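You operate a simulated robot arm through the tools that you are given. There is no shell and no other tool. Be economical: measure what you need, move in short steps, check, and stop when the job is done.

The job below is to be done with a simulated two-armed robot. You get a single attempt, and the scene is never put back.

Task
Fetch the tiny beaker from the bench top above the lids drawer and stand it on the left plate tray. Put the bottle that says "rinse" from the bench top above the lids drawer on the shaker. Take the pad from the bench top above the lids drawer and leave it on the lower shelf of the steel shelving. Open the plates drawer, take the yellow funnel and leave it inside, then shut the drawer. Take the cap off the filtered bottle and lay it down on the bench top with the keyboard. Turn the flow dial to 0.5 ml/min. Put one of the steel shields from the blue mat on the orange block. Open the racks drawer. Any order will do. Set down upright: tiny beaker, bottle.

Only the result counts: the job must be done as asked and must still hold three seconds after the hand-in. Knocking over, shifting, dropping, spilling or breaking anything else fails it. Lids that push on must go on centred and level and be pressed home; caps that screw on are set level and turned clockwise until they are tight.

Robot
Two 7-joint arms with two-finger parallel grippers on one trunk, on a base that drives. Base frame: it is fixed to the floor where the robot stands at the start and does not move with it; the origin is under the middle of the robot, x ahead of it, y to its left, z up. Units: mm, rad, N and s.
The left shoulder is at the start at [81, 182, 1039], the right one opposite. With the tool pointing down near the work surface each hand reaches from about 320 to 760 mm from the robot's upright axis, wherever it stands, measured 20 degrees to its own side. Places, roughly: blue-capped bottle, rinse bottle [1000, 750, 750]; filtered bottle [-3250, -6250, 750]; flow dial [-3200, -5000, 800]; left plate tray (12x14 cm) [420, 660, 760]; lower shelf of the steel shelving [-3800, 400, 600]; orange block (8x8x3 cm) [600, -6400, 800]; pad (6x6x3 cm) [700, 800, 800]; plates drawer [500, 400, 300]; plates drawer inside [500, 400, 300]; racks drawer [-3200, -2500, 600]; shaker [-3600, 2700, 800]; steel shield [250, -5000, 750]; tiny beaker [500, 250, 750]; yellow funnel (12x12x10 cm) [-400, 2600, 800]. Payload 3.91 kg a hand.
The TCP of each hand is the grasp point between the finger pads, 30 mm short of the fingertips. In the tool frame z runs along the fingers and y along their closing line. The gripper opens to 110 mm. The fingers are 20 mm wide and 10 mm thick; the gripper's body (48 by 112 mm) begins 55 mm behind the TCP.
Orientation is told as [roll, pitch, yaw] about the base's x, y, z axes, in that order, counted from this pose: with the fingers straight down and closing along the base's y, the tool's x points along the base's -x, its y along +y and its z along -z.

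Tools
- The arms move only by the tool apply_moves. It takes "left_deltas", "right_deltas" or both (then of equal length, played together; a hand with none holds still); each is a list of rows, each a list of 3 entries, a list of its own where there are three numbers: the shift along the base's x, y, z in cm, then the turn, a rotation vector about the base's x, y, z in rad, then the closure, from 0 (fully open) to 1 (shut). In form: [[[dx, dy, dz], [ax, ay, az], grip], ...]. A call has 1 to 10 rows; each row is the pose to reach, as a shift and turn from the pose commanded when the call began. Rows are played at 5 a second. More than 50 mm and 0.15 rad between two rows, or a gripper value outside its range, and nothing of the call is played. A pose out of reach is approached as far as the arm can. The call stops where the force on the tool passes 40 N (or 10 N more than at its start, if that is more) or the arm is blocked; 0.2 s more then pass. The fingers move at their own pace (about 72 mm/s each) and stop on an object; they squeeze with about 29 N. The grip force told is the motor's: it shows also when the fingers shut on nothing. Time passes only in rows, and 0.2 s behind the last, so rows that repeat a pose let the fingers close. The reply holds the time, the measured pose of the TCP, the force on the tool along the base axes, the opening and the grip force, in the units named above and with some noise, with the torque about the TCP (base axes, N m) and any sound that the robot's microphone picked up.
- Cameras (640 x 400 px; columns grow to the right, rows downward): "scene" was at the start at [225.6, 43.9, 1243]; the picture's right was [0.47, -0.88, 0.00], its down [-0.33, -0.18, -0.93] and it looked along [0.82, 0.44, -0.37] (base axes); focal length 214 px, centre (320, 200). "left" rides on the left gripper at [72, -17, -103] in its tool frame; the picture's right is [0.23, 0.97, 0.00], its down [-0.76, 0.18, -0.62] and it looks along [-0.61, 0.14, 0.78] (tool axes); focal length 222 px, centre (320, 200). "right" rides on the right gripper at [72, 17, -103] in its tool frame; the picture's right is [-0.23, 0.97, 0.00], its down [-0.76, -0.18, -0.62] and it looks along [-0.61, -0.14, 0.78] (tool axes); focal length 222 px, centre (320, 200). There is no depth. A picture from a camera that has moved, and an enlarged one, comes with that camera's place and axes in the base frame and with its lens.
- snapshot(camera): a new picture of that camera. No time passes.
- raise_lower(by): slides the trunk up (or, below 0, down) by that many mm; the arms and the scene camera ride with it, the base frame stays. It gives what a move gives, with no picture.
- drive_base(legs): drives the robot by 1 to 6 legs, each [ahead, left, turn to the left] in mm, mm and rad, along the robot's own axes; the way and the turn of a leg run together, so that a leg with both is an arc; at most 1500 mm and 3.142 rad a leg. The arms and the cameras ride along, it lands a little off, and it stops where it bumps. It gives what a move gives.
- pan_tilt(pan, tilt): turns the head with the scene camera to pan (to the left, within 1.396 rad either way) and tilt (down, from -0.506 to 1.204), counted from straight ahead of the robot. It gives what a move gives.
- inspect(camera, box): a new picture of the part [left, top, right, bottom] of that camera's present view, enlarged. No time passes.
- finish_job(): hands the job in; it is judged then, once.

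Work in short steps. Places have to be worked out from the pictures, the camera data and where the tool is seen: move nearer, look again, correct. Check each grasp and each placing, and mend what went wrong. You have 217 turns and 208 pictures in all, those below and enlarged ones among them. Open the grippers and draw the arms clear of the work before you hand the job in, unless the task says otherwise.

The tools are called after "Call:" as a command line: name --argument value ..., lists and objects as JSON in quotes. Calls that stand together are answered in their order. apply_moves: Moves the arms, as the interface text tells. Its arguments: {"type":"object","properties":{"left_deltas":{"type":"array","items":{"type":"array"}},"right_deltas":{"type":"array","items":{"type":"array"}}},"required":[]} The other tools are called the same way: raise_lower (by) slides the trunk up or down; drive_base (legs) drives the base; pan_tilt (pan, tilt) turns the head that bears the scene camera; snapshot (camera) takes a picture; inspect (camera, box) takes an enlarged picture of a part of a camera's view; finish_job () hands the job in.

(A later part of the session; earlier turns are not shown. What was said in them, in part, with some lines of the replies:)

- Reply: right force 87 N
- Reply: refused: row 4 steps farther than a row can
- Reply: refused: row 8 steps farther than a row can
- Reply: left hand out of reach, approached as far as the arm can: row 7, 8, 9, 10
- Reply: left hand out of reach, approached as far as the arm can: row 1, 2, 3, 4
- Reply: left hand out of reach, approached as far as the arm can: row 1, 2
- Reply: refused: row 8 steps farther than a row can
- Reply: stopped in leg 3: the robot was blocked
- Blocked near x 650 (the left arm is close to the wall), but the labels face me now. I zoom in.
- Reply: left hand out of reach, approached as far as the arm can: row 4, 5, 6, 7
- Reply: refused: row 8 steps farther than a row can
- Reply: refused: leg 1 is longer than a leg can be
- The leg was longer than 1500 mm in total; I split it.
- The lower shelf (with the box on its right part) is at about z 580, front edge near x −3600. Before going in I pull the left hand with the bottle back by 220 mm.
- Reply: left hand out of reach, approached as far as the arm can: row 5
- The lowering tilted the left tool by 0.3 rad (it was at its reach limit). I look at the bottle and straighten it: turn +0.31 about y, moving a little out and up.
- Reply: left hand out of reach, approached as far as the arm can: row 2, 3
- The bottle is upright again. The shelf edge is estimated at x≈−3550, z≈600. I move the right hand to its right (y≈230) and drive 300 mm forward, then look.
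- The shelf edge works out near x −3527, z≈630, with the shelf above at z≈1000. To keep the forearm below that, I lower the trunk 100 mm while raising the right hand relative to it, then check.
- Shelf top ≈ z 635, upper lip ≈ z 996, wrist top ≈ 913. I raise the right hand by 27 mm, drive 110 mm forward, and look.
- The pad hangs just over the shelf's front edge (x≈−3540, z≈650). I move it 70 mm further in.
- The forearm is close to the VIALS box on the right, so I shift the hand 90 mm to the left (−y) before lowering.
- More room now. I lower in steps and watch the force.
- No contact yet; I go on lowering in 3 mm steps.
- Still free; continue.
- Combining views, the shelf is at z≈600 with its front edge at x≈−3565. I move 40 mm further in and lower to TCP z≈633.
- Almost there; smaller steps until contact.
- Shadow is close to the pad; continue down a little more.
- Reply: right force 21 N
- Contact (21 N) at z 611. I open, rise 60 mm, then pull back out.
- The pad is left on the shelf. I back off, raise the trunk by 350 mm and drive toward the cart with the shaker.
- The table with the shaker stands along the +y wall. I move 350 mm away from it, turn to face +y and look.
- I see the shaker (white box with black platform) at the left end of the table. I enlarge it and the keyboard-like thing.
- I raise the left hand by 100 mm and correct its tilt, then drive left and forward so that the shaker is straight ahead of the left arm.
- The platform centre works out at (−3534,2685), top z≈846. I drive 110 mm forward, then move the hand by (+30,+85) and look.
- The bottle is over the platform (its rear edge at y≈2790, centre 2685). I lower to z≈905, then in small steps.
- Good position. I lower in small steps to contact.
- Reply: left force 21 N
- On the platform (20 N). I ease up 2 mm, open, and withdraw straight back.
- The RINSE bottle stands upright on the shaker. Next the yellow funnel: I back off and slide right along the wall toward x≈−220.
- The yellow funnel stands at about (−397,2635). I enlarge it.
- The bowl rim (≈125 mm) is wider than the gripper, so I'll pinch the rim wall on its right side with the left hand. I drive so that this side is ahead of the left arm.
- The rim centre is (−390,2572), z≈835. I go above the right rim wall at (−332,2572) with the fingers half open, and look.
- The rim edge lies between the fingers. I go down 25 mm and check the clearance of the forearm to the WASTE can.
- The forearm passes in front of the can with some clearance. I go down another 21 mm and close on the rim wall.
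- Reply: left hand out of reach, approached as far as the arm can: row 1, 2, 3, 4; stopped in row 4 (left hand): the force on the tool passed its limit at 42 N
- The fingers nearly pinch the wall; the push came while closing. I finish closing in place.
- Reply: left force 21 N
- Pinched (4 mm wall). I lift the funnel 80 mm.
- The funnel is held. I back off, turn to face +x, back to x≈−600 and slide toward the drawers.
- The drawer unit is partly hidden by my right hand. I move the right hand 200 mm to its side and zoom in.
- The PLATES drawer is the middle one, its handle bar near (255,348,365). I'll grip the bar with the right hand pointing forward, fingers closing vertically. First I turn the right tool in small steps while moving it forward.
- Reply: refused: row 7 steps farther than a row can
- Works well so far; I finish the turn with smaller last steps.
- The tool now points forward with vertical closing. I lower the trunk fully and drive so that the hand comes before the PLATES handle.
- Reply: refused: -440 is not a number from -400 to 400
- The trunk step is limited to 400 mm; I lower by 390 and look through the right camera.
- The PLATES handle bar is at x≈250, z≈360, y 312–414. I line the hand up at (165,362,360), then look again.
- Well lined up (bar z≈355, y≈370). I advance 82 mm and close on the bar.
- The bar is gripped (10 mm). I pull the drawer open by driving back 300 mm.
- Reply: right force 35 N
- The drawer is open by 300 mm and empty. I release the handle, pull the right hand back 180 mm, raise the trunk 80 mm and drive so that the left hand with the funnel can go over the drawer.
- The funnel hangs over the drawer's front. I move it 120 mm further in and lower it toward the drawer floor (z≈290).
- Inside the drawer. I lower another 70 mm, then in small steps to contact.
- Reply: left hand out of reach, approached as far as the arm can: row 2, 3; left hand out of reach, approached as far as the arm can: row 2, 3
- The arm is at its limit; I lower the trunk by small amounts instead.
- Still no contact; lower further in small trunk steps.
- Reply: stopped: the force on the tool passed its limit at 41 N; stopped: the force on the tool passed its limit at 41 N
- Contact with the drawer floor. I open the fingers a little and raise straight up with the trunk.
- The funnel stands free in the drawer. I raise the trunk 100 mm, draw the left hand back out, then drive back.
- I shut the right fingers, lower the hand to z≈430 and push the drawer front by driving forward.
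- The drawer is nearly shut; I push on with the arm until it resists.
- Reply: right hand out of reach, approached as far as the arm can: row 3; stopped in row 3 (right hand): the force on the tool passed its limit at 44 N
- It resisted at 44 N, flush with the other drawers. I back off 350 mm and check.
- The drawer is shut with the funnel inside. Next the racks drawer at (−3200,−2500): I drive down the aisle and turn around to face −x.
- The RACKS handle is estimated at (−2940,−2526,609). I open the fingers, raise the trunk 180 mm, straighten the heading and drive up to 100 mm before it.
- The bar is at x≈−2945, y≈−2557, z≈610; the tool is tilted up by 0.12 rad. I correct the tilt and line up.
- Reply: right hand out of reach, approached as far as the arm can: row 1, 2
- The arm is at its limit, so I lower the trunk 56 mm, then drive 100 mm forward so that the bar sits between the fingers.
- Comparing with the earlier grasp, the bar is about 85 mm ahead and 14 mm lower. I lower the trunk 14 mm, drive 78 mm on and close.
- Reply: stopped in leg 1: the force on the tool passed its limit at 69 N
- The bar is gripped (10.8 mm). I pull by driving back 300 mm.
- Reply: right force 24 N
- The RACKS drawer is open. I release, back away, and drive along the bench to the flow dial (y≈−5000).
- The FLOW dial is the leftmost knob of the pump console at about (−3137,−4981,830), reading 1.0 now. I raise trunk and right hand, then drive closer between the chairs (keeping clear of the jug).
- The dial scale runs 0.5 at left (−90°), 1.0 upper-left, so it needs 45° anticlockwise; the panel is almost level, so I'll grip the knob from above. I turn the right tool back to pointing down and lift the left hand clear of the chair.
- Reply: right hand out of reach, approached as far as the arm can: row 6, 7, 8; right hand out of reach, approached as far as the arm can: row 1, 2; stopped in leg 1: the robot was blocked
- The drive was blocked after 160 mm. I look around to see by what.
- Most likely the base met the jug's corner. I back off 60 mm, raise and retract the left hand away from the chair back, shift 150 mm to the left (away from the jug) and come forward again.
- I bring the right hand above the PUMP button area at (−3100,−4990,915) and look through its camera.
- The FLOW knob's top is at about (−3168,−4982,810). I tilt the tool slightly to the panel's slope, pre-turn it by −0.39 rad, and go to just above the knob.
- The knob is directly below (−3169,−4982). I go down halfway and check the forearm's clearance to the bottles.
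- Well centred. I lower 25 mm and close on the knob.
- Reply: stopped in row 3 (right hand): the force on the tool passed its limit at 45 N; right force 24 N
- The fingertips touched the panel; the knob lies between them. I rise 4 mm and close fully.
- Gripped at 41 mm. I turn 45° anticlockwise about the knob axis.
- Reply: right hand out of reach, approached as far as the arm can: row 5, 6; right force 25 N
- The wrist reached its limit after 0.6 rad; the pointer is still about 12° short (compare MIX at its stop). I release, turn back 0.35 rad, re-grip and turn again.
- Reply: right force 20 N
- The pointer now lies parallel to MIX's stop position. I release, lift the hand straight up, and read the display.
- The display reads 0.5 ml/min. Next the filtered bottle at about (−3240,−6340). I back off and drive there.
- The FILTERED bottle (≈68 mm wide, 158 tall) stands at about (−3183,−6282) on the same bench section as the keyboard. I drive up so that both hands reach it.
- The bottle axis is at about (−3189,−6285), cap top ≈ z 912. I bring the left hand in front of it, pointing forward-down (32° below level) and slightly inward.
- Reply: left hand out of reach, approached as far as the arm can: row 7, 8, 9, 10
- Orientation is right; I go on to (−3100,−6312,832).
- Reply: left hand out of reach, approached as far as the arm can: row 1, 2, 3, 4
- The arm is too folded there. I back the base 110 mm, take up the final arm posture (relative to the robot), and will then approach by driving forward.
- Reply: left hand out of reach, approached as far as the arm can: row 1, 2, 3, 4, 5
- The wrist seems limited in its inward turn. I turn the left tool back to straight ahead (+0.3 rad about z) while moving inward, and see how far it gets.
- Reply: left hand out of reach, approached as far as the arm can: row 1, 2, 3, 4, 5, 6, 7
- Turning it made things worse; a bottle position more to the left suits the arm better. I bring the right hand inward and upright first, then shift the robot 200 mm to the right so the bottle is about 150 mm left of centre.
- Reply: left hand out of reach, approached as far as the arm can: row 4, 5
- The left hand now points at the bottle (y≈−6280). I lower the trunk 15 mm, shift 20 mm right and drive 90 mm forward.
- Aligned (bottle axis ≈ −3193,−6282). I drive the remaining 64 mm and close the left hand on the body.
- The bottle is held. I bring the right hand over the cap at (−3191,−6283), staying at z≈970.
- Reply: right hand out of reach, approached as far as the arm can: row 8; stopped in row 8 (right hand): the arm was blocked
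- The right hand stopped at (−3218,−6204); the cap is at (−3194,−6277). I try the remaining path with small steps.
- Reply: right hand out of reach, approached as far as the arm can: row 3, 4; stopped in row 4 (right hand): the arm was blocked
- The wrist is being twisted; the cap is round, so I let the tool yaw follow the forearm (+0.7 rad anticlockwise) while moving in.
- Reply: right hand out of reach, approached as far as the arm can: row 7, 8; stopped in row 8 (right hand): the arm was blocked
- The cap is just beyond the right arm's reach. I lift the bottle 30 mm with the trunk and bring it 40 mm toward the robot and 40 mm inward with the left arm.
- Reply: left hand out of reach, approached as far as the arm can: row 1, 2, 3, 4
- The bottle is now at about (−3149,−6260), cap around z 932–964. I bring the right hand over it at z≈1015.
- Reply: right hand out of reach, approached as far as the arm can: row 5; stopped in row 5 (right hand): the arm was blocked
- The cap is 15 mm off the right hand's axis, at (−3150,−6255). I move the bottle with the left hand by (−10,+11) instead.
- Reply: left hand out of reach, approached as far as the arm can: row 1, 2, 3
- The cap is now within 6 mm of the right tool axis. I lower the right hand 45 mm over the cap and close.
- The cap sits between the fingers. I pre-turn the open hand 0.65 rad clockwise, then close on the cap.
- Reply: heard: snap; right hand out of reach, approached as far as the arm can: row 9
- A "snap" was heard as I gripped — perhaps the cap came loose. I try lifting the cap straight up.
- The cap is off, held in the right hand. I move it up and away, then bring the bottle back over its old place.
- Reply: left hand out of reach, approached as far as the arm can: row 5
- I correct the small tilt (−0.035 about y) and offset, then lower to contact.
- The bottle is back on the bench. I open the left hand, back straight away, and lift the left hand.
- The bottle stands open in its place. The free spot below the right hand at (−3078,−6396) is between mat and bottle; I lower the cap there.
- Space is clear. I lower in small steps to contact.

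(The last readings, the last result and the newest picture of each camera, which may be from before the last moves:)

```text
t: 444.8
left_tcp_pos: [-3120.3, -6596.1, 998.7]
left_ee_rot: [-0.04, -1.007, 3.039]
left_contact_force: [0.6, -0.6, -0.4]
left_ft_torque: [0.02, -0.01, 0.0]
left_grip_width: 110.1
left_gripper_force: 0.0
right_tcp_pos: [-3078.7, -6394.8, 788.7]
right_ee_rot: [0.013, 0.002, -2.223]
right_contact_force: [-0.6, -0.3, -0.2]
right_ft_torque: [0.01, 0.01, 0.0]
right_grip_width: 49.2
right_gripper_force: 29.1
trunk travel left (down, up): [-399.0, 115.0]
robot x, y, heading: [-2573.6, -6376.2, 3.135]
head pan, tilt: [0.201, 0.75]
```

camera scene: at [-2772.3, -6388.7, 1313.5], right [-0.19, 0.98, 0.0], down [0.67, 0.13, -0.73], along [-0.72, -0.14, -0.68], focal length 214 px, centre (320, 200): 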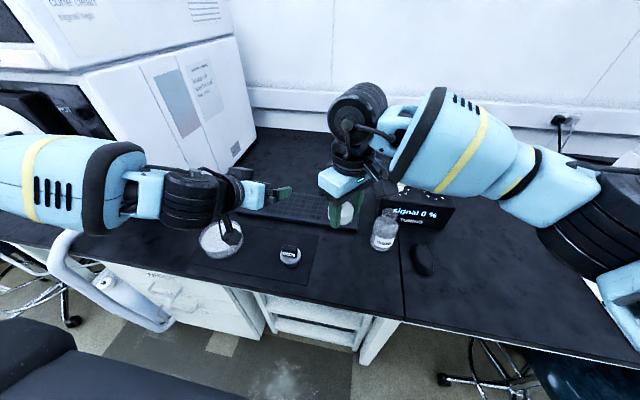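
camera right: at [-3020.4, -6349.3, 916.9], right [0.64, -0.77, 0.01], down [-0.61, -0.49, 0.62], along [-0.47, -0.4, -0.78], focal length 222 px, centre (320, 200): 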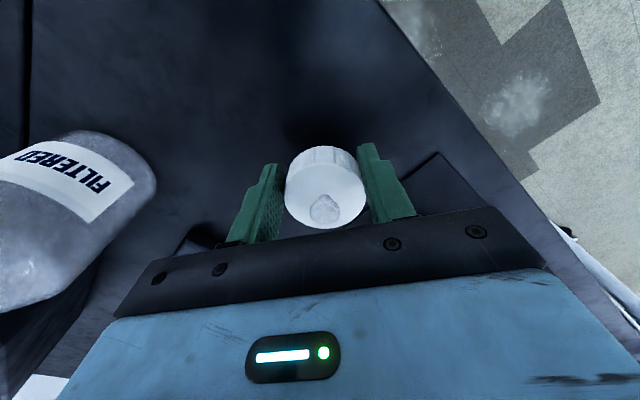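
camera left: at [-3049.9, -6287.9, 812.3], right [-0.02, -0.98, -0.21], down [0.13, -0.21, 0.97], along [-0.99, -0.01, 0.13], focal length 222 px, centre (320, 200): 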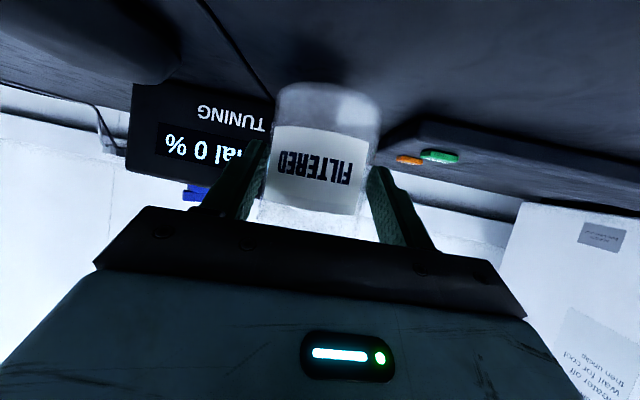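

Call:
apply_moves --right_deltas '[[[0, 0, -0.3], [0, 0, 0], 1], [[0, 0, -0.6], [0, 0, 0], 1], [[0, 0, -0.6], [0, 0, 0], 1]]'

Call:
apply_moves --right_deltas '[[[0, 0, -0.2], [0, 0, 0], 1], [[0, 0, -0.4], [0, 0, 0], 1]]'

```text
t: 445.6
left_tcp_pos: [-3118.6, -6596.2, 998.5]
left_ee_rot: [-0.038, -1.01, 3.038]
left_contact_force: [-0.1, 0.4, -0.2]
left_ft_torque: [0.0, -0.06, 0.01]
left_grip_width: 110.0
left_gripper_force: 0.1
right_tcp_pos: [-3078.1, -6395.1, 785.9]
right_ee_rot: [0.01, -0.004, -2.223]
right_contact_force: [0.4, 0.8, 23.0]
right_ft_torque: [0.28, 0.24, 0.0]
right_grip_width: 49.2
right_gripper_force: 29.2
trunk travel left (down, up): [-399.0, 115.0]
robot x, y, heading: [-2575.0, -6374.6, 3.132]
head pan, tilt: [0.201, 0.75]
```

```text
t: 446.1
left_tcp_pos: [-3120.9, -6596.4, 997.3]
left_ee_rot: [-0.037, -1.012, 3.039]
left_contact_force: [0.5, -0.4, 0.6]
left_ft_torque: [-0.01, 0.02, 0.01]
left_grip_width: 110.1
left_gripper_force: 0.1
right_tcp_pos: [-3078.7, -6394.8, 785.3]
right_ee_rot: [0.012, -0.002, -2.223]
right_contact_force: [8.7, 4.0, 17.0]
right_ft_torque: [0.5, -0.03, -0.32]
right_grip_width: 49.3
right_gripper_force: 29.1
trunk travel left (down, up): [-399.0, 115.0]
robot x, y, heading: [-2573.7, -6372.1, 3.129]
head pan, tilt: [0.201, 0.75]
stopped in row 2 (right hand): the force on the tool passed its limit at 43 N (the readings are from after the stop); the commanded pose is now the measured one
```

The cap lies on the bench. I open, rise, and bring the right tool's yaw back to neutral.

Call:
apply_moves --right_deltas '[[[0, 0, 0.3], [0, 0, 0], 0.8], [[0, 0, 0.3], [0, 0, 0], 0.4], [[0, 0, 0.3], [0, 0, 0], 0.3], [[0, 0, 4], [0, 0, 0], 0.3], [[0, 0, 8], [0, 0, 0], 0.3], [[0, 0, 12], [0, 0, 0], 0.3], [[0, 0, 16], [0, 0, -0.14], 0.3], [[1, 1, 18], [0, 0, -0.28], 0.3], [[2, 2, 18], [0, 0, -0.42], 0.3], [[3, 4, 18], [0, 0, -0.56], 0.3]]'

Call:
inspect --camera "scene" --box '[240, 180, 460, 320]'

```text
t: 448.3
left_tcp_pos: [-3121.2, -6596.8, 998.2]
left_ee_rot: [-0.038, -1.008, 3.039]
left_contact_force: [-0.3, 0.7, -0.5]
left_ft_torque: [0.01, -0.01, 0.0]
left_grip_width: 110.1
left_gripper_force: 0.0
right_tcp_pos: [-3049.2, -6352.6, 964.6]
right_ee_rot: [0.01, -0.003, -2.785]
right_contact_force: [0.8, 0.6, 0.6]
right_ft_torque: [-0.04, -0.01, 0.02]
right_grip_width: 77.0
right_gripper_force: 0.1
trunk travel left (down, up): [-399.0, 115.0]
robot x, y, heading: [-2573.0, -6374.4, 3.134]
head pan, tilt: [0.201, 0.75]
```

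```text
2.86 times, centred on (350, 250) of scene
camera zoom: at [-2771.6, -6387.8, 1313.6], right [-0.19, 0.98, 0.0], down [0.67, 0.13, -0.73], along [-0.72, -0.14, -0.68], focal length 613 px, centre (234, 57)
```

zoom: 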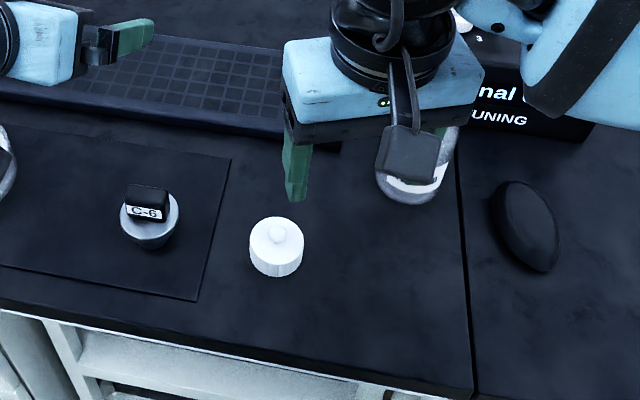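

The cap lies flat on the keyboard bench. Now the steel shields at (250,−5000): I back off, turn to face +x and drive there.

Call:
drive_base --legs '[[-700, 0, 0], [0, 0, -3.134], [1000, 0, 0], [0, 1300, 0]]'

Call:
pan_tilt --pan 0.0 --tilt 0.55

Call:
snapshot --camera "scene"

```text
t: 476.0
left_tcp_pos: [-168.1, -4954.9, 998.0]
left_ee_rot: [-0.039, -1.011, -0.196]
left_contact_force: [0.6, 0.3, 0.4]
left_ft_torque: [0.04, 0.03, 0.05]
left_grip_width: 110.0
left_gripper_force: 0.1
right_tcp_pos: [-259.5, -5190.9, 963.3]
right_ee_rot: [0.01, -0.004, 0.267]
right_contact_force: [-0.3, -0.1, 0.2]
right_ft_torque: [-0.02, -0.01, 0.0]
right_grip_width: 77.2
right_gripper_force: 0.1
trunk travel left (down, up): [-399.0, 115.0]
robot x, y, heading: [-728.3, -5125.1, -0.098]
head pan, tilt: [0.201, 0.75]
```

```text
t: 476.8
left_tcp_pos: [-166.5, -4955.0, 998.9]
left_ee_rot: [-0.039, -1.008, -0.196]
left_contact_force: [0.0, -0.8, 0.8]
left_ft_torque: [-0.01, 0.02, -0.04]
left_grip_width: 109.9
left_gripper_force: 0.0
right_tcp_pos: [-259.3, -5190.2, 964.3]
right_ee_rot: [0.009, -0.004, 0.269]
right_contact_force: [0.6, -1.2, -0.5]
right_ft_torque: [0.03, 0.0, -0.04]
right_grip_width: 77.0
right_gripper_force: 0.1
trunk travel left (down, up): [-399.0, 115.0]
robot x, y, heading: [-726.9, -5125.4, -0.099]
head pan, tilt: [0.0, 0.55]
```

```text
26 pictures are left
camera scene: at [-529.5, -5147.2, 1330.9], right [-0.1, -0.99, 0.0], down [-0.52, 0.05, -0.85], along [0.85, -0.09, -0.52], focal length 214 px, centre (320, 200)
```

scene: 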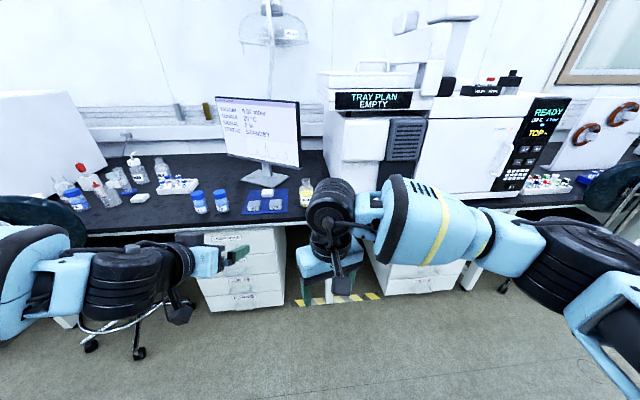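

Call:
inspect --camera "scene" --box '[210, 170, 330, 240]'

```text
5.33 times, centred on (270, 205) of scene
camera zoom: at [-529.5, -5147.2, 1330.9], right [-0.1, -0.99, 0.0], down [-0.52, 0.05, -0.85], along [0.85, -0.09, -0.52], focal length 1144 px, centre (587, 173)
```

zoom: 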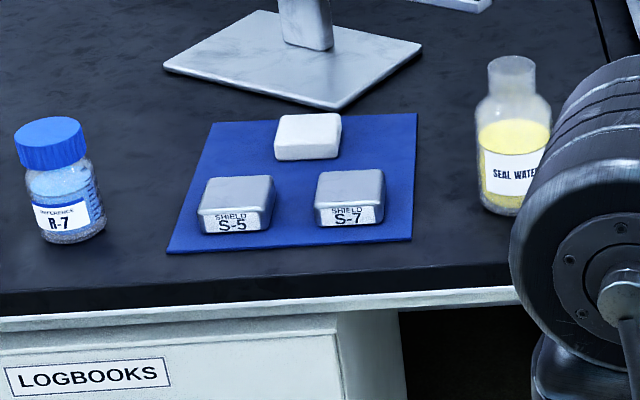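

Shields S-5 and S-7 lie on the blue mat; S-7 at about (353,−5030). I straighten the heading and drive up to it.

Call:
drive_base --legs '[[0, 0, 0.099], [520, 225, 0]]'

Call:
apply_moves --right_deltas '[[[2.5, -3, 0], [0, 0, -0.13], 0.23], [[5, -6, 0], [0, 0, -0.26], 0.23], [[7, -9, 0], [0, 0, -0.36], 0.23], [[8.8, -11.2, -1], [0, 0, -0.366], 0.23], [[8.8, -11.2, -4], [0, 0, -0.366], 0.23]]'

Call:
snapshot --camera "right"

```text
t: 480.6
left_tcp_pos: [340.9, -4676.4, 997.3]
left_ee_rot: [-0.037, -1.008, -0.101]
left_contact_force: [0.2, 0.0, -0.2]
left_ft_torque: [-0.01, 0.0, -0.01]
left_grip_width: 110.2
left_gripper_force: 0.0
right_tcp_pos: [271.8, -4919.6, 964.3]
right_ee_rot: [0.011, -0.003, 0.363]
right_contact_force: [-0.2, 0.3, -0.1]
right_ft_torque: [0.01, 0.01, 0.01]
right_grip_width: 77.2
right_gripper_force: 0.1
trunk travel left (down, up): [-399.0, 115.0]
robot x, y, heading: [-205.0, -4900.4, -0.005]
head pan, tilt: [0.0, 0.55]
```

```text
t: 481.8
left_tcp_pos: [340.4, -4675.7, 998.3]
left_ee_rot: [-0.039, -1.009, -0.099]
left_contact_force: [-0.3, -1.1, -0.7]
left_ft_torque: [0.0, 0.0, 0.01]
left_grip_width: 110.0
left_gripper_force: 0.1
right_tcp_pos: [360.7, -5033.4, 924.1]
right_ee_rot: [0.012, -0.004, -0.002]
right_contact_force: [0.0, 0.1, -0.3]
right_ft_torque: [0.02, 0.03, 0.01]
right_grip_width: 84.9
right_gripper_force: 0.1
trunk travel left (down, up): [-399.0, 115.0]
robot x, y, heading: [-204.0, -4899.9, -0.006]
head pan, tilt: [0.0, 0.55]
```

```text
24 pictures are left
camera right: at [288.7, -5017.5, 1027.7], right [0.23, 0.97, 0.01], down [0.76, -0.19, 0.62], along [0.61, -0.14, -0.78], focal length 222 px, centre (320, 200)
```

right: 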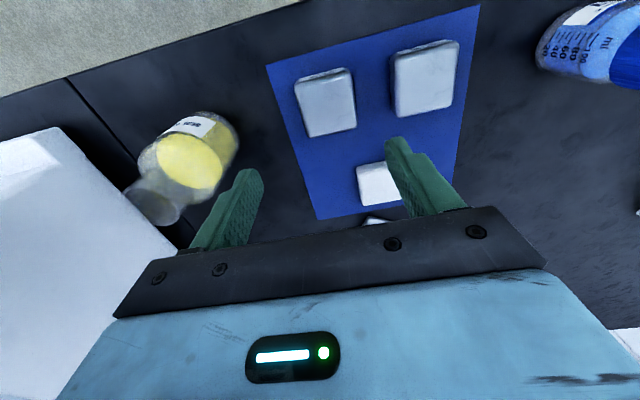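

S-7 is at (353,−5025), aligned with the tool. I go down over it.

Call:
apply_moves --right_deltas '[[[-0.4, 0.4, -3], [0, 0, 0], 0.23], [[-0.8, 0.8, -6.5], [0, 0, 0], 0.23], [[-0.8, 0.8, -9], [0, 0, 0], 0.23]]'

Call:
snapshot --camera "right"

```text
t: 482.6
left_tcp_pos: [341.8, -4677.0, 998.9]
left_ee_rot: [-0.039, -1.01, -0.1]
left_contact_force: [-0.5, -0.3, -0.5]
left_ft_torque: [0.02, 0.01, 0.0]
left_grip_width: 110.1
left_gripper_force: 0.1
right_tcp_pos: [352.6, -5021.3, 833.5]
right_ee_rot: [0.011, -0.005, -0.004]
right_contact_force: [0.3, 0.3, 0.3]
right_ft_torque: [0.0, 0.01, -0.02]
right_grip_width: 84.5
right_gripper_force: 0.0
trunk travel left (down, up): [-399.0, 115.0]
robot x, y, heading: [-205.0, -4899.5, -0.004]
head pan, tilt: [0.0, 0.55]
```

```text
23 pictures are left
camera right: at [279.3, -5007.4, 937.1], right [0.23, 0.97, 0.01], down [0.76, -0.19, 0.62], along [0.61, -0.14, -0.78], focal length 222 px, centre (320, 200)
```

right: 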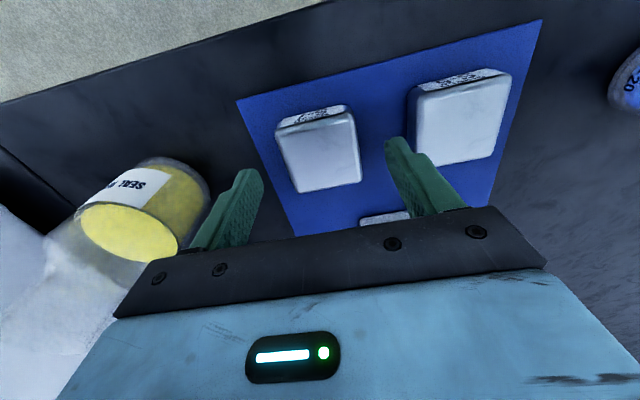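

Centred within 4 mm. I lower to z≈790 and close on the shield.

Call:
apply_moves --right_deltas '[[[0, -0.3, -2], [0, 0, 0], 0.23], [[0, -0.3, -4.3], [0, 0, 0], 0.23], [[0, -0.3, -4.3], [0, 0, 0], 0.6], [[0, -0.3, -4.3], [0, 0, 0], 1], [[0, -0.3, -4.3], [0, 0, 0], 1]]'

Call:
apply_moves --right_deltas '[[[0, 0, 2], [0, 0, 0], 1], [[0, 0, 5], [0, 0, 0], 1], [[-1, 0, 9], [0, 0, 0], 1], [[-3, 0, 13], [0, 0, 0], 1], [[-6, 0, 16], [0, 0, 0], 1]]'

Call:
snapshot --camera "right"

```text
t: 483.8
left_tcp_pos: [341.9, -4677.2, 997.1]
left_ee_rot: [-0.039, -1.008, -0.1]
left_contact_force: [1.0, 0.3, -0.9]
left_ft_torque: [-0.02, -0.01, -0.02]
left_grip_width: 110.0
left_gripper_force: 0.0
right_tcp_pos: [350.0, -5028.3, 789.8]
right_ee_rot: [0.013, -0.003, -0.003]
right_contact_force: [0.5, -0.8, -0.3]
right_ft_torque: [-0.04, -0.04, 0.03]
right_grip_width: 59.6
right_gripper_force: 29.1
trunk travel left (down, up): [-399.0, 115.0]
robot x, y, heading: [-205.3, -4901.6, -0.007]
head pan, tilt: [0.0, 0.55]
```

```text
t: 485.0
left_tcp_pos: [341.9, -4677.8, 998.4]
left_ee_rot: [-0.038, -1.01, -0.099]
left_contact_force: [-0.8, 0.3, -0.3]
left_ft_torque: [-0.02, -0.03, -0.02]
left_grip_width: 110.2
left_gripper_force: 0.1
right_tcp_pos: [289.9, -5026.9, 950.3]
right_ee_rot: [0.011, -0.003, -0.002]
right_contact_force: [0.4, -0.4, -2.1]
right_ft_torque: [-0.02, -0.03, 0.0]
right_grip_width: 59.7
right_gripper_force: 28.9
trunk travel left (down, up): [-399.0, 115.0]
robot x, y, heading: [-203.1, -4897.3, -0.006]
head pan, tilt: [0.0, 0.55]
```

```text
22 pictures are left
camera right: at [218.2, -5012.2, 1054.5], right [0.23, 0.97, 0.01], down [0.76, -0.19, 0.62], along [0.61, -0.14, -0.78], focal length 222 px, centre (320, 200)
```

right: 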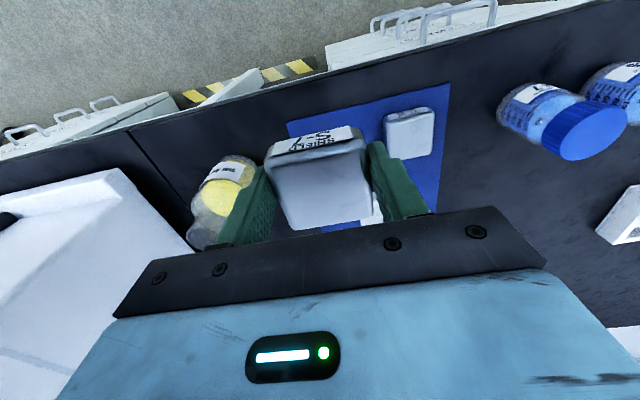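

Shield S-7 is held. I back off and drive along to the orange block (y≈−6400).

Call:
drive_base --legs '[[-450, 0, 0], [0, -1350, 0]]'

Call:
pan_tilt --pan -0.1 --tilt 0.55

Call:
snapshot --camera "scene"

```text
t: 499.3
left_tcp_pos: [-118.5, -6035.8, 999.0]
left_ee_rot: [-0.04, -1.009, -0.12]
left_contact_force: [0.3, 0.2, 0.0]
left_ft_torque: [0.02, -0.01, 0.0]
left_grip_width: 110.2
left_gripper_force: 0.1
right_tcp_pos: [-176.7, -6385.2, 950.5]
right_ee_rot: [0.012, -0.004, -0.023]
right_contact_force: [-0.2, -0.3, -1.9]
right_ft_torque: [0.01, 0.0, -0.01]
right_grip_width: 59.7
right_gripper_force: 29.2
trunk travel left (down, up): [-399.0, 115.0]
robot x, y, heading: [-667.9, -6248.8, -0.025]
head pan, tilt: [0.0, 0.55]
```

```text
t: 500.0
left_tcp_pos: [-119.3, -6036.3, 997.7]
left_ee_rot: [-0.039, -1.009, -0.12]
left_contact_force: [-0.2, -0.4, -0.1]
left_ft_torque: [0.06, -0.03, 0.02]
left_grip_width: 110.1
left_gripper_force: 0.1
right_tcp_pos: [-176.7, -6384.3, 949.1]
right_ee_rot: [0.011, -0.005, -0.022]
right_contact_force: [0.4, -0.2, -2.3]
right_ft_torque: [0.0, 0.05, -0.01]
right_grip_width: 59.4
right_gripper_force: 28.8
trunk travel left (down, up): [-399.0, 115.0]
robot x, y, heading: [-670.4, -6245.8, -0.026]
head pan, tilt: [-0.099, 0.55]
```

```text
21 pictures are left
camera scene: at [-466.7, -6262.7, 1330.9], right [-0.13, -0.99, 0.0], down [-0.52, 0.07, -0.85], along [0.85, -0.11, -0.52], focal length 214 px, centre (320, 200)
```

scene: 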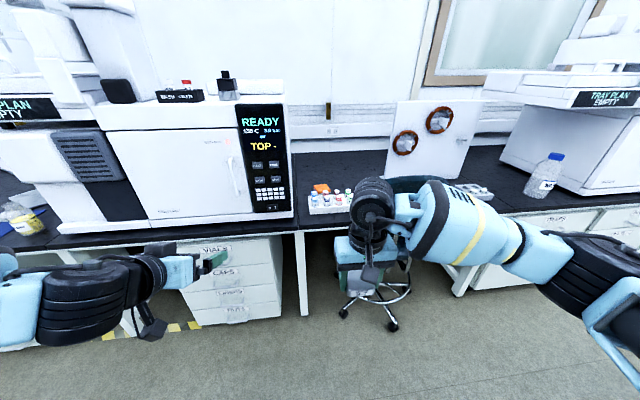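

Call:
inspect --camera "scene" --box '[280, 150, 440, 260]'

```text
3.64 times, centred on (360, 205) of scene
camera zoom: at [-466.7, -6262.7, 1330.9], right [-0.13, -0.99, 0.0], down [-0.52, 0.07, -0.85], along [0.85, -0.11, -0.52], focal length 780 px, centre (174, 182)
```

zoom: 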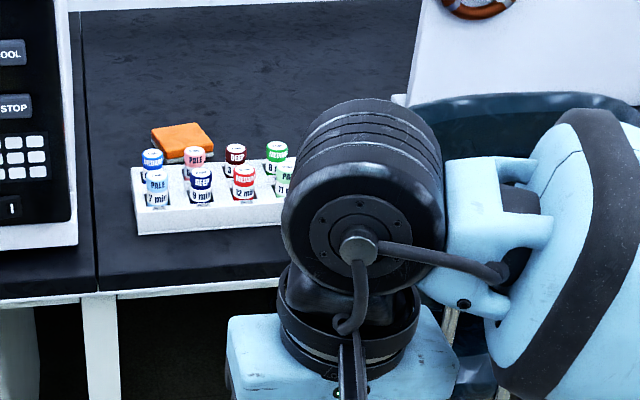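

The orange block is at about (548,−6406), behind a vial rack; a chair stands to the right. I move the right hand inward and up a little, then drive in on the left of the chair.

Call:
apply_moves --right_deltas '[[[0, 2.5, 1.5], [0, 0, 0], 1], [[0, 5, 3], [0, 0, 0], 1], [[0, 6.5, 4], [0, 0, 0.02], 1]]'

Call:
drive_base --legs '[[0, 0, 0.026], [0, -99, 0], [560, 0, 0]]'

Call:
snapshot --camera "right"

Call:
snapshot --camera "scene"

```text
t: 500.8
left_tcp_pos: [-118.2, -6034.4, 998.3]
left_ee_rot: [-0.04, -1.009, -0.118]
left_contact_force: [0.1, -0.9, -0.5]
left_ft_torque: [-0.02, 0.0, 0.03]
left_grip_width: 110.1
left_gripper_force: 0.0
right_tcp_pos: [-176.7, -6320.6, 991.1]
right_ee_rot: [0.012, -0.001, -0.003]
right_contact_force: [-0.8, -0.7, -2.3]
right_ft_torque: [-0.01, 0.0, -0.01]
right_grip_width: 59.6
right_gripper_force: 28.9
trunk travel left (down, up): [-399.0, 115.0]
robot x, y, heading: [-668.3, -6249.2, -0.026]
head pan, tilt: [-0.099, 0.55]
```

```text
t: 504.7
left_tcp_pos: [271.6, -6121.2, 998.4]
left_ee_rot: [-0.045, -1.0, -0.083]
left_contact_force: [-10.5, 1.4, 5.1]
left_ft_torque: [0.25, -0.07, 0.57]
left_grip_width: 110.0
left_gripper_force: 0.1
right_tcp_pos: [229.6, -6407.4, 990.5]
right_ee_rot: [0.008, -0.003, 0.024]
right_contact_force: [-0.2, 0.3, -0.9]
right_ft_torque: [0.02, 0.04, -0.03]
right_grip_width: 59.7
right_gripper_force: 29.5
trunk travel left (down, up): [-399.0, 115.0]
robot x, y, heading: [-264.2, -6347.8, 0.004]
head pan, tilt: [-0.099, 0.55]
heard: click
stopped in leg 3: the force on the tool passed its limit at 164 N (the readings are from after the stop); the commanded pose is now the measured one
```

```text
19 pictures are left
camera right: at [156.5, -6392.7, 1093.5], right [0.21, 0.98, 0.01], down [0.76, -0.17, 0.62], along [0.61, -0.12, -0.78], focal length 222 px, centre (320, 200)
```

right: 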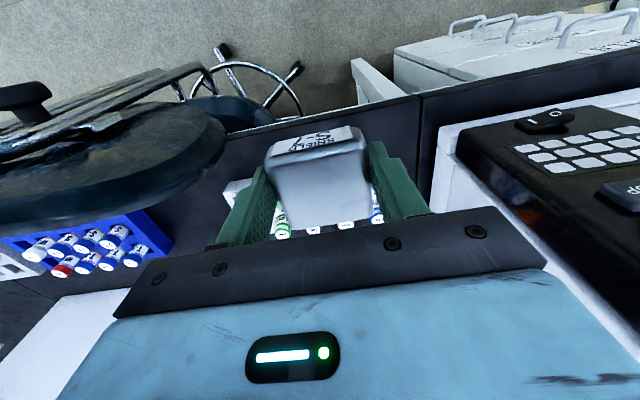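

```text
18 pictures are left
camera scene: at [-63.0, -6357.3, 1331.1], right [-0.1, -1.0, 0.0], down [-0.52, 0.05, -0.85], along [0.85, -0.08, -0.52], focal length 214 px, centre (320, 200)
```

scene: 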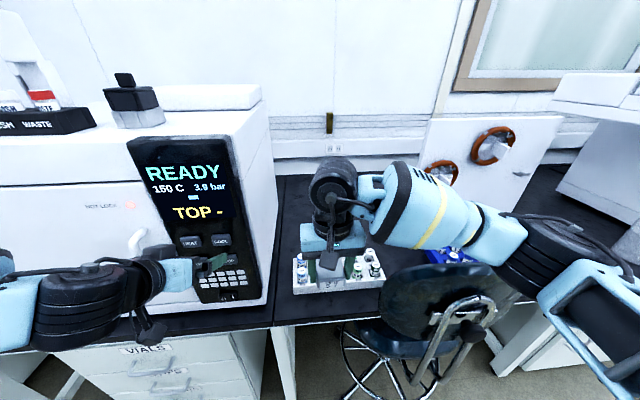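

The left hand touched the oven's front panel (a click was heard). I back off at once and check the panel's display against before.

Call:
drive_base --legs '[[-100, 0, 0]]'

Call:
inspect --camera "scene" --box '[100, 110, 300, 310]'

```text
t: 505.8
left_tcp_pos: [176.7, -6123.0, 997.2]
left_ee_rot: [-0.044, -0.999, -0.086]
left_contact_force: [0.2, -0.1, -1.3]
left_ft_torque: [-0.01, -0.01, -0.01]
left_grip_width: 110.0
left_gripper_force: 0.1
right_tcp_pos: [132.9, -6407.6, 988.8]
right_ee_rot: [0.009, -0.001, 0.021]
right_contact_force: [0.4, -0.8, -1.7]
right_ft_torque: [0.02, 0.0, 0.01]
right_grip_width: 59.7
right_gripper_force: 28.7
trunk travel left (down, up): [-399.0, 115.0]
robot x, y, heading: [-363.2, -6349.6, 0.001]
head pan, tilt: [-0.099, 0.55]
```

```text
2.00 times, centred on (200, 210) of scene
camera zoom: at [-159.2, -6357.7, 1330.9], right [-0.1, -0.99, 0.0], down [-0.52, 0.05, -0.85], along [0.85, -0.08, -0.52], focal length 429 px, centre (560, 180)
```

zoom: 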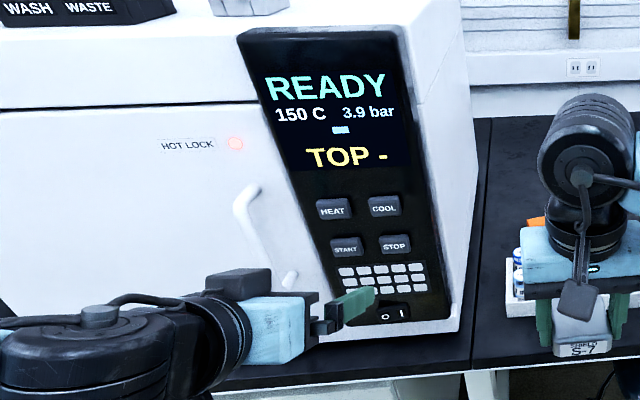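

The display is unchanged (READY, TOP −). I fold the left arm back and up so that it cannot reach the oven again.

Call:
apply_moves --left_deltas '[[[-2.5, 0, 1.5], [0, 0.12, 0], 0.5], [[-5.5, 0, 3], [0, 0.24, 0], 0.7], [[-8.5, 0, 4.5], [0, 0.36, 0], 1], [[-11.5, 0, 6.5], [0, 0.48, 0], 1], [[-14.5, 0, 8.5], [0, 0.6, 0], 1], [[-17.5, 0, 10.5], [0, 0.72, 0], 1], [[-20, 0, 12.5], [0, 0.82, 0], 1], [[-22, 0, 13.5], [0, 0.88, 0], 1]]'

Call:
drive_base --legs '[[0, 60, 0], [200, 0, 0]]'

Call:
snapshot --camera "scene"

```text
t: 507.6
left_tcp_pos: [-44.1, -6122.3, 1133.8]
left_ee_rot: [-0.108, -0.119, -0.048]
left_contact_force: [-0.2, -1.3, 0.2]
left_ft_torque: [0.02, 0.0, 0.01]
left_grip_width: 0.0
left_gripper_force: 29.2
right_tcp_pos: [132.0, -6407.6, 988.4]
right_ee_rot: [0.009, -0.004, 0.023]
right_contact_force: [0.0, 0.8, -1.9]
right_ft_torque: [0.0, 0.01, -0.03]
right_grip_width: 59.2
right_gripper_force: 29.4
trunk travel left (down, up): [-399.0, 115.0]
robot x, y, heading: [-362.5, -6349.4, -0.002]
head pan, tilt: [-0.099, 0.55]
```

```text
t: 510.0
left_tcp_pos: [154.7, -6060.6, 1132.9]
left_ee_rot: [-0.107, -0.12, -0.043]
left_contact_force: [-0.5, 0.5, 0.1]
left_ft_torque: [-0.01, -0.01, 0.0]
left_grip_width: 0.0
left_gripper_force: 28.9
right_tcp_pos: [332.0, -6344.3, 989.1]
right_ee_rot: [0.01, -0.001, 0.029]
right_contact_force: [-0.1, 0.4, -2.0]
right_ft_torque: [0.0, 0.02, -0.02]
right_grip_width: 59.3
right_gripper_force: 29.1
trunk travel left (down, up): [-399.0, 115.0]
robot x, y, heading: [-160.0, -6293.3, 0.009]
head pan, tilt: [-0.099, 0.55]
```

```text
16 pictures are left
camera scene: at [40.4, -6297.1, 1330.8], right [-0.09, -1.0, 0.0], down [-0.52, 0.05, -0.85], along [0.85, -0.08, -0.52], focal length 214 px, centre (320, 200)
```

scene: 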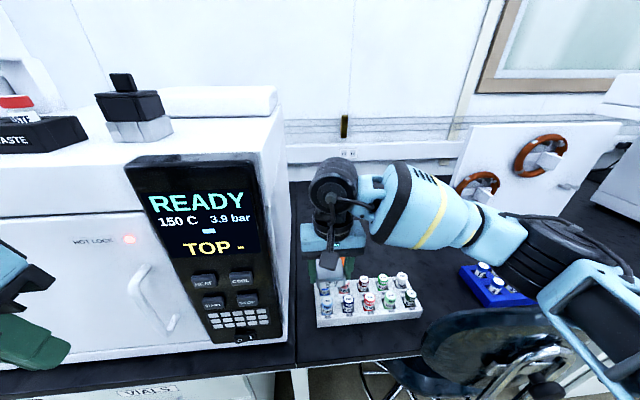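

Clear on both sides. I drive 70 mm further and move the right hand over the block at (548,−6406), z≈930.

Call:
drive_base --legs '[[65, 0, -0.009]]'

Call:
apply_moves --right_deltas '[[[3, -2, -1], [0, 0, 0], 1], [[6.5, -4, -2], [0, 0, 0], 1], [[10, -6, -3.5], [0, 0, 0], 1], [[13.5, -6.4, -5], [0, 0, -0.02], 1], [[15, -6.4, -6], [0, 0, -0.02], 1]]'

Call:
snapshot --camera "right"

Call:
inspect --camera "scene" --box '[260, 120, 440, 340]'

```text
t: 511.0
left_tcp_pos: [220.4, -6062.1, 1132.3]
left_ee_rot: [-0.107, -0.117, -0.047]
left_contact_force: [0.9, -0.1, -0.5]
left_ft_torque: [-0.01, -0.01, -0.01]
left_grip_width: 0.0
left_gripper_force: 29.4
right_tcp_pos: [397.7, -6348.8, 987.5]
right_ee_rot: [0.009, 0.0, 0.02]
right_contact_force: [0.4, 0.5, -2.6]
right_ft_torque: [0.03, 0.04, 0.01]
right_grip_width: 59.5
right_gripper_force: 29.4
trunk travel left (down, up): [-399.0, 115.0]
robot x, y, heading: [-97.6, -6289.0, 0.003]
head pan, tilt: [-0.099, 0.55]
```

```text
t: 512.2
left_tcp_pos: [220.1, -6062.1, 1131.8]
left_ee_rot: [-0.107, -0.12, -0.047]
left_contact_force: [-0.2, 0.5, -0.2]
left_ft_torque: [0.01, 0.02, -0.02]
left_grip_width: 0.3
left_gripper_force: 29.2
right_tcp_pos: [545.5, -6414.1, 930.0]
right_ee_rot: [0.008, -0.002, -0.001]
right_contact_force: [0.1, -0.4, -1.4]
right_ft_torque: [-0.02, 0.01, 0.03]
right_grip_width: 59.6
right_gripper_force: 28.9
trunk travel left (down, up): [-399.0, 115.0]
robot x, y, heading: [-96.8, -6289.7, 0.0]
head pan, tilt: [-0.099, 0.55]
```

```text
15 pictures are left
camera right: at [474.0, -6398.1, 1033.5], right [0.23, 0.97, 0.01], down [0.76, -0.18, 0.62], along [0.61, -0.13, -0.78], focal length 222 px, centre (320, 200)
```

right: 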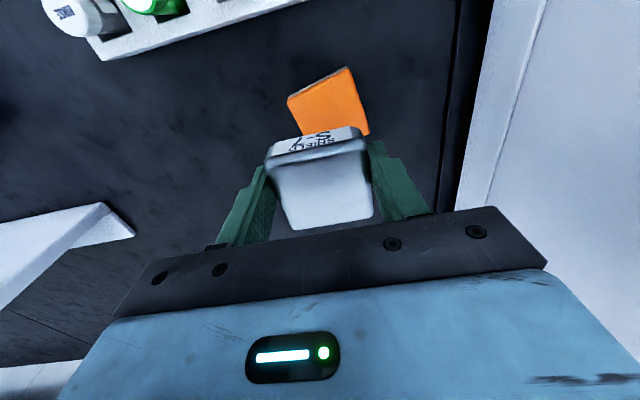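

```text
1.82 times, centred on (350, 230) of scene
camera zoom: at [105.4, -6298.6, 1330.9], right [-0.1, -0.99, 0.0], down [-0.52, 0.05, -0.85], along [0.85, -0.09, -0.52], focal length 390 px, centre (266, 146)
```

zoom: 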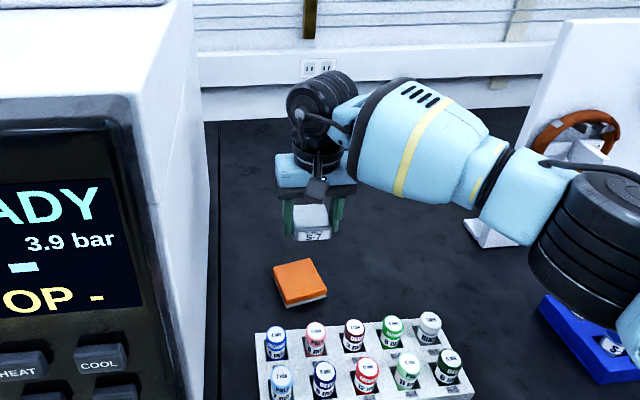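

The block centre is (552,−6405). I centre over it and lower to z≈830.

Call:
apply_moves --right_deltas '[[[0.3, 0.5, -3], [0, 0, 0], 1], [[0.5, 0.9, -6.5], [0, 0, 0], 1], [[0.5, 0.9, -9.8], [0, 0, 0], 1]]'

Call:
snapshot --camera "right"

Call:
inspect --camera "scene" --box '[260, 140, 420, 300]'

```text
t: 513.0
left_tcp_pos: [219.6, -6061.9, 1132.3]
left_ee_rot: [-0.109, -0.12, -0.046]
left_contact_force: [-0.2, 0.2, 0.7]
left_ft_torque: [-0.01, 0.02, 0.0]
left_grip_width: 0.0
left_gripper_force: 28.9
right_tcp_pos: [549.6, -6402.9, 829.9]
right_ee_rot: [0.008, -0.001, 0.001]
right_contact_force: [0.1, 0.2, -2.0]
right_ft_torque: [0.02, 0.0, -0.02]
right_grip_width: 59.3
right_gripper_force: 29.2
trunk travel left (down, up): [-399.0, 115.0]
robot x, y, heading: [-93.4, -6290.5, -0.002]
head pan, tilt: [-0.099, 0.55]
```

```text
13 pictures are left
camera right: at [478.2, -6388.1, 934.7], right [0.23, 0.97, 0.01], down [0.76, -0.18, 0.62], along [0.61, -0.13, -0.78], focal length 222 px, centre (320, 200)
```

right: 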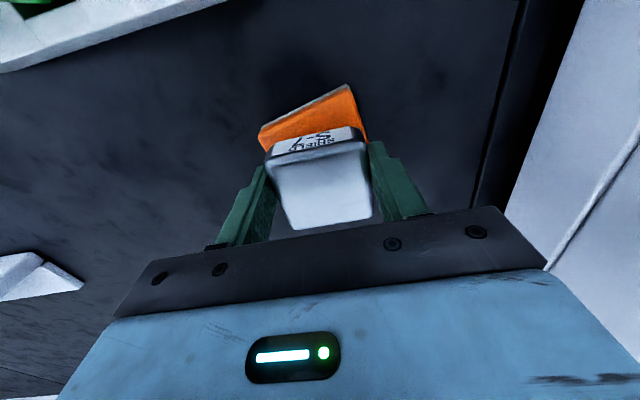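

```text
2.50 times, centred on (340, 220) of scene
camera zoom: at [105.8, -6298.5, 1330.8], right [-0.1, -0.99, 0.0], down [-0.52, 0.05, -0.85], along [0.85, -0.09, -0.52], focal length 536 px, centre (270, 150)
```

zoom: 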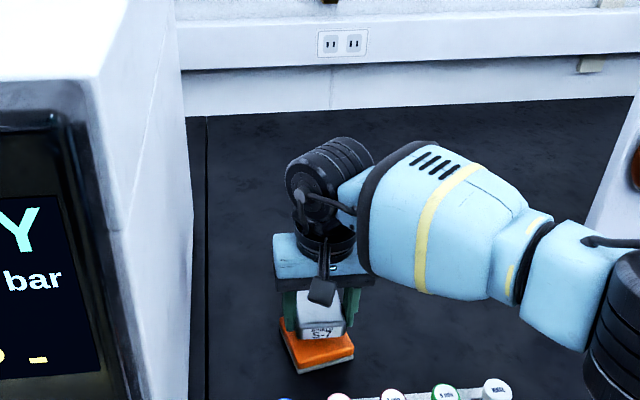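

Shield is over the block within about 5 mm. I shift 4 mm and lower in small steps to contact.

Call:
apply_moves --right_deltas '[[[0.4, 0, -0.3], [0, 0, 0], 1], [[0.4, 0, -0.6], [0, 0, 0], 1], [[0.4, 0, -0.9], [0, 0, 0], 1]]'

Call:
apply_moves --right_deltas '[[[0, 0, -0.2], [0, 0, 0], 1], [[0, 0, -0.4], [0, 0, 0], 1]]'

```text
t: 513.8
left_tcp_pos: [220.3, -6061.4, 1133.2]
left_ee_rot: [-0.107, -0.12, -0.048]
left_contact_force: [0.9, -0.6, -0.5]
left_ft_torque: [-0.03, 0.0, 0.01]
left_grip_width: 0.0
left_gripper_force: 29.1
right_tcp_pos: [555.0, -6403.9, 821.1]
right_ee_rot: [0.01, 0.001, 0.001]
right_contact_force: [-0.5, -0.2, -2.0]
right_ft_torque: [-0.01, 0.06, -0.01]
right_grip_width: 59.5
right_gripper_force: 28.7
trunk travel left (down, up): [-399.0, 115.0]
robot x, y, heading: [-99.4, -6290.6, -0.004]
head pan, tilt: [-0.099, 0.55]
```

```text
t: 514.4
left_tcp_pos: [220.8, -6061.7, 1132.9]
left_ee_rot: [-0.108, -0.12, -0.046]
left_contact_force: [-0.8, 0.5, 0.0]
left_ft_torque: [0.0, 0.01, 0.01]
left_grip_width: 0.1
left_gripper_force: 29.3
right_tcp_pos: [554.8, -6403.1, 817.3]
right_ee_rot: [0.008, -0.002, 0.001]
right_contact_force: [0.2, 0.1, -2.3]
right_ft_torque: [0.0, 0.04, 0.01]
right_grip_width: 59.4
right_gripper_force: 29.2
trunk travel left (down, up): [-399.0, 115.0]
robot x, y, heading: [-98.5, -6290.5, -0.0]
head pan, tilt: [-0.099, 0.55]
```

Call:
apply_moves --right_deltas '[[[0, 0, -0.2], [0, 0, 0], 1], [[0, 0, -0.35], [0, 0, 0], 1]]'

Call:
apply_moves --right_deltas '[[[0, 0, -0.2], [0, 0, 0], 1], [[0, 0, -0.3], [0, 0, 0], 1]]'

```text
t: 515.0
left_tcp_pos: [219.7, -6061.4, 1132.3]
left_ee_rot: [-0.109, -0.121, -0.048]
left_contact_force: [-0.3, -0.3, -0.3]
left_ft_torque: [0.01, 0.03, 0.0]
left_grip_width: 0.1
left_gripper_force: 29.2
right_tcp_pos: [555.9, -6402.6, 814.5]
right_ee_rot: [0.009, 0.0, -0.003]
right_contact_force: [-0.6, -0.1, -2.2]
right_ft_torque: [0.03, 0.02, 0.0]
right_grip_width: 59.6
right_gripper_force: 28.9
trunk travel left (down, up): [-399.0, 115.0]
robot x, y, heading: [-96.0, -6288.9, -0.001]
head pan, tilt: [-0.099, 0.55]
```

```text
t: 515.6
left_tcp_pos: [219.7, -6061.6, 1132.6]
left_ee_rot: [-0.108, -0.119, -0.048]
left_contact_force: [0.3, -0.4, -0.7]
left_ft_torque: [0.03, 0.06, -0.02]
left_grip_width: 0.1
left_gripper_force: 28.5
right_tcp_pos: [555.4, -6404.0, 811.9]
right_ee_rot: [0.008, 0.0, 0.0]
right_contact_force: [-0.2, 0.9, -1.5]
right_ft_torque: [0.01, 0.04, 0.0]
right_grip_width: 59.6
right_gripper_force: 28.8
trunk travel left (down, up): [-399.0, 115.0]
robot x, y, heading: [-95.7, -6288.8, -0.004]
head pan, tilt: [-0.099, 0.55]
```

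Call:
apply_moves --right_deltas '[[[0, 0, -0.15], [0, 0, 0], 1], [[0, 0, -0.3], [0, 0, 0], 1]]'

Call:
inspect --camera "scene" --box '[310, 210, 390, 290]'

```text
t: 516.2
left_tcp_pos: [218.0, -6062.7, 1133.0]
left_ee_rot: [-0.11, -0.12, -0.047]
left_contact_force: [-0.7, -0.3, -0.2]
left_ft_torque: [0.04, -0.01, -0.01]
left_grip_width: 0.0
left_gripper_force: 29.0
right_tcp_pos: [556.6, -6402.5, 810.5]
right_ee_rot: [0.008, -0.003, -0.002]
right_contact_force: [-0.8, 0.1, 6.5]
right_ft_torque: [-0.23, -0.08, -0.04]
right_grip_width: 59.5
right_gripper_force: 29.2
trunk travel left (down, up): [-399.0, 115.0]
robot x, y, heading: [-96.9, -6287.9, -0.002]
head pan, tilt: [-0.099, 0.55]
```

```text
5.00 times, centred on (350, 250) of scene
camera zoom: at [104.6, -6298.4, 1331.1], right [-0.1, -0.99, 0.0], down [-0.52, 0.05, -0.85], along [0.85, -0.09, -0.52], focal length 1072 px, centre (170, -50)
```

zoom: 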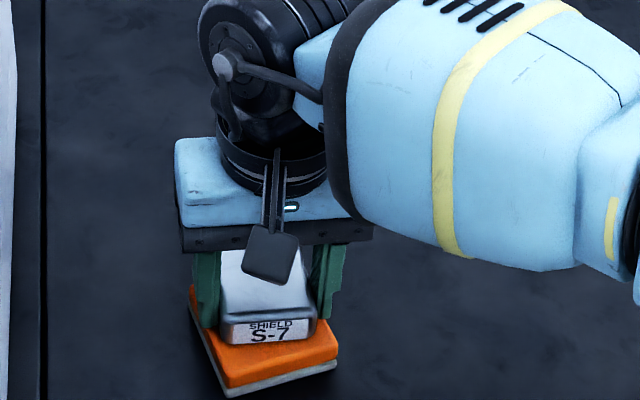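

Contact. The shield sits a little to the rear of the block, so I lift 4 mm, move it 10 mm toward the robot, lower again and release.

Call:
apply_moves --right_deltas '[[[0, 0, 0.4], [0, 0, 0], 1], [[-0.5, 0, 0.4], [0, 0, 0], 1], [[-1, 0, 0.4], [0, 0, 0], 1], [[-1, 0, 0.1], [0, 0, 0], 1], [[-1, 0, -0.1], [0, 0, 0], 1]]'

Call:
apply_moves --right_deltas '[[[0, 0, 0.1], [0, 0, 0], 0.8], [[0, 0, 0.1], [0, 0, 0], 0.5], [[0, 0, 0.1], [0, 0, 0], 0.3], [[0, 0, 0.1], [0, 0, 0], 0.3], [[0, 0, 3], [0, 0, 0], 0.3], [[0, 0, 7], [0, 0, 0], 0.3], [[0, 0, 11], [0, 0, 0], 0.3], [[-3, 1, 13], [0, 0, 0], 0.3], [[-7, 2, 14], [0, 0, 0], 0.3]]'

Call:
inspect --camera "scene" --box '[290, 180, 450, 310]'

```text
t: 517.4
left_tcp_pos: [219.1, -6061.7, 1132.6]
left_ee_rot: [-0.107, -0.119, -0.047]
left_contact_force: [-0.9, 0.0, -0.1]
left_ft_torque: [0.01, -0.01, 0.0]
left_grip_width: 0.0
left_gripper_force: 28.9
right_tcp_pos: [547.1, -6403.7, 809.6]
right_ee_rot: [0.008, -0.002, -0.001]
right_contact_force: [-0.3, -0.3, 6.6]
right_ft_torque: [-0.23, -0.07, -0.01]
right_grip_width: 59.6
right_gripper_force: 29.3
trunk travel left (down, up): [-399.0, 115.0]
robot x, y, heading: [-95.6, -6287.8, -0.002]
head pan, tilt: [-0.099, 0.55]
```

```text
t: 519.4
left_tcp_pos: [219.6, -6062.3, 1133.4]
left_ee_rot: [-0.108, -0.121, -0.046]
left_contact_force: [0.0, 0.5, 0.3]
left_ft_torque: [-0.05, 0.01, 0.01]
left_grip_width: 0.0
left_gripper_force: 29.3
right_tcp_pos: [473.4, -6384.2, 947.6]
right_ee_rot: [0.008, -0.002, -0.001]
right_contact_force: [0.5, 0.1, 0.2]
right_ft_torque: [0.02, -0.01, 0.0]
right_grip_width: 76.9
right_gripper_force: 0.1
trunk travel left (down, up): [-399.0, 115.0]
robot x, y, heading: [-97.7, -6287.6, -0.001]
head pan, tilt: [-0.099, 0.55]
```

```text
3.08 times, centred on (370, 245) of scene
camera zoom: at [104.6, -6298.6, 1331.0], right [-0.1, -0.99, 0.0], down [-0.52, 0.05, -0.85], along [0.85, -0.09, -0.52], focal length 660 px, centre (166, 62)
```

zoom: 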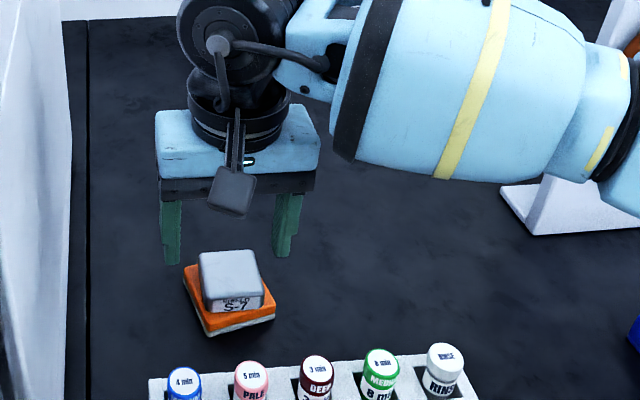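

The shield rests squarely on the orange block. I back away, open the left gripper, and check that nothing else moved here.

Call:
drive_base --legs '[[-450, 0, 0]]'

Call:
apply_moves --left_deltas '[[[0, 0, 0], [0, 0, 0], 0.5], [[0, 0, 0], [0, 0, 0], 0], [[0, 0, 0], [0, 0, 0], 0]]' --right_deltas '[[[0, 0, 0], [0, 0, 0], 0.2], [[0, 0, 0], [0, 0, 0], 0], [[0, 0, 0], [0, 0, 0], 0]]'

Call:
snapshot --camera "scene"

```text
t: 522.1
left_tcp_pos: [-230.4, -6062.5, 1132.5]
left_ee_rot: [-0.108, -0.119, -0.048]
left_contact_force: [-0.1, -0.6, 0.9]
left_ft_torque: [-0.01, -0.04, 0.0]
left_grip_width: 0.0
left_gripper_force: 29.1
right_tcp_pos: [24.1, -6384.4, 947.2]
right_ee_rot: [0.009, -0.002, -0.002]
right_contact_force: [0.0, -0.1, 0.9]
right_ft_torque: [0.03, 0.0, 0.04]
right_grip_width: 76.7
right_gripper_force: 0.0
trunk travel left (down, up): [-399.0, 115.0]
robot x, y, heading: [-548.3, -6288.1, -0.003]
head pan, tilt: [-0.099, 0.55]
```

```text
t: 522.9
left_tcp_pos: [-229.6, -6061.8, 1133.0]
left_ee_rot: [-0.11, -0.12, -0.048]
left_contact_force: [-0.2, -0.2, -0.1]
left_ft_torque: [0.02, -0.01, 0.0]
left_grip_width: 109.0
left_gripper_force: 0.8
right_tcp_pos: [25.0, -6384.2, 946.1]
right_ee_rot: [0.009, -0.001, 0.0]
right_contact_force: [0.9, -0.1, -0.2]
right_ft_torque: [0.0, 0.03, 0.0]
right_grip_width: 110.2
right_gripper_force: 0.1
trunk travel left (down, up): [-399.0, 115.0]
robot x, y, heading: [-549.1, -6287.1, -0.0]
head pan, tilt: [-0.099, 0.55]
```

```text
9 pictures are left
camera scene: at [-344.7, -6297.8, 1330.9], right [-0.1, -0.99, 0.0], down [-0.52, 0.05, -0.85], along [0.85, -0.09, -0.52], focal length 214 px, centre (320, 200)
```

scene: 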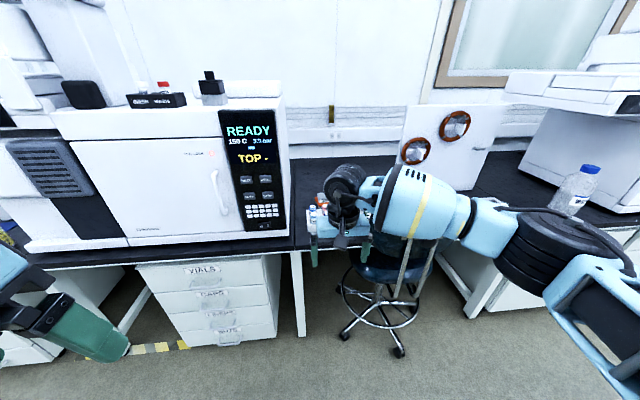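

All parts of the job are done, both grippers are open and the arms are clear. I hand the job in.

Call:
finish_job

```text
The job is handed in.
```

I finished all eight parts and handed the job in, but three contacts with other things along the way might count against it.

- **Oven panel:** while driving up to the orange block, the left hand hit the oven's front panel with 164 N and a click was heard. The display read the same afterwards as before.
- **Base stopped at the pump console:** the base was blocked there, most likely by the corner of the jug on the floor. I could not tell whether the jug moved.
- **Snap at the filtered bottle:** a snap was heard as I gripped the cap, which then lifted off cleanly. I had lifted the bottle to reach the cap, and I set it back in its place.
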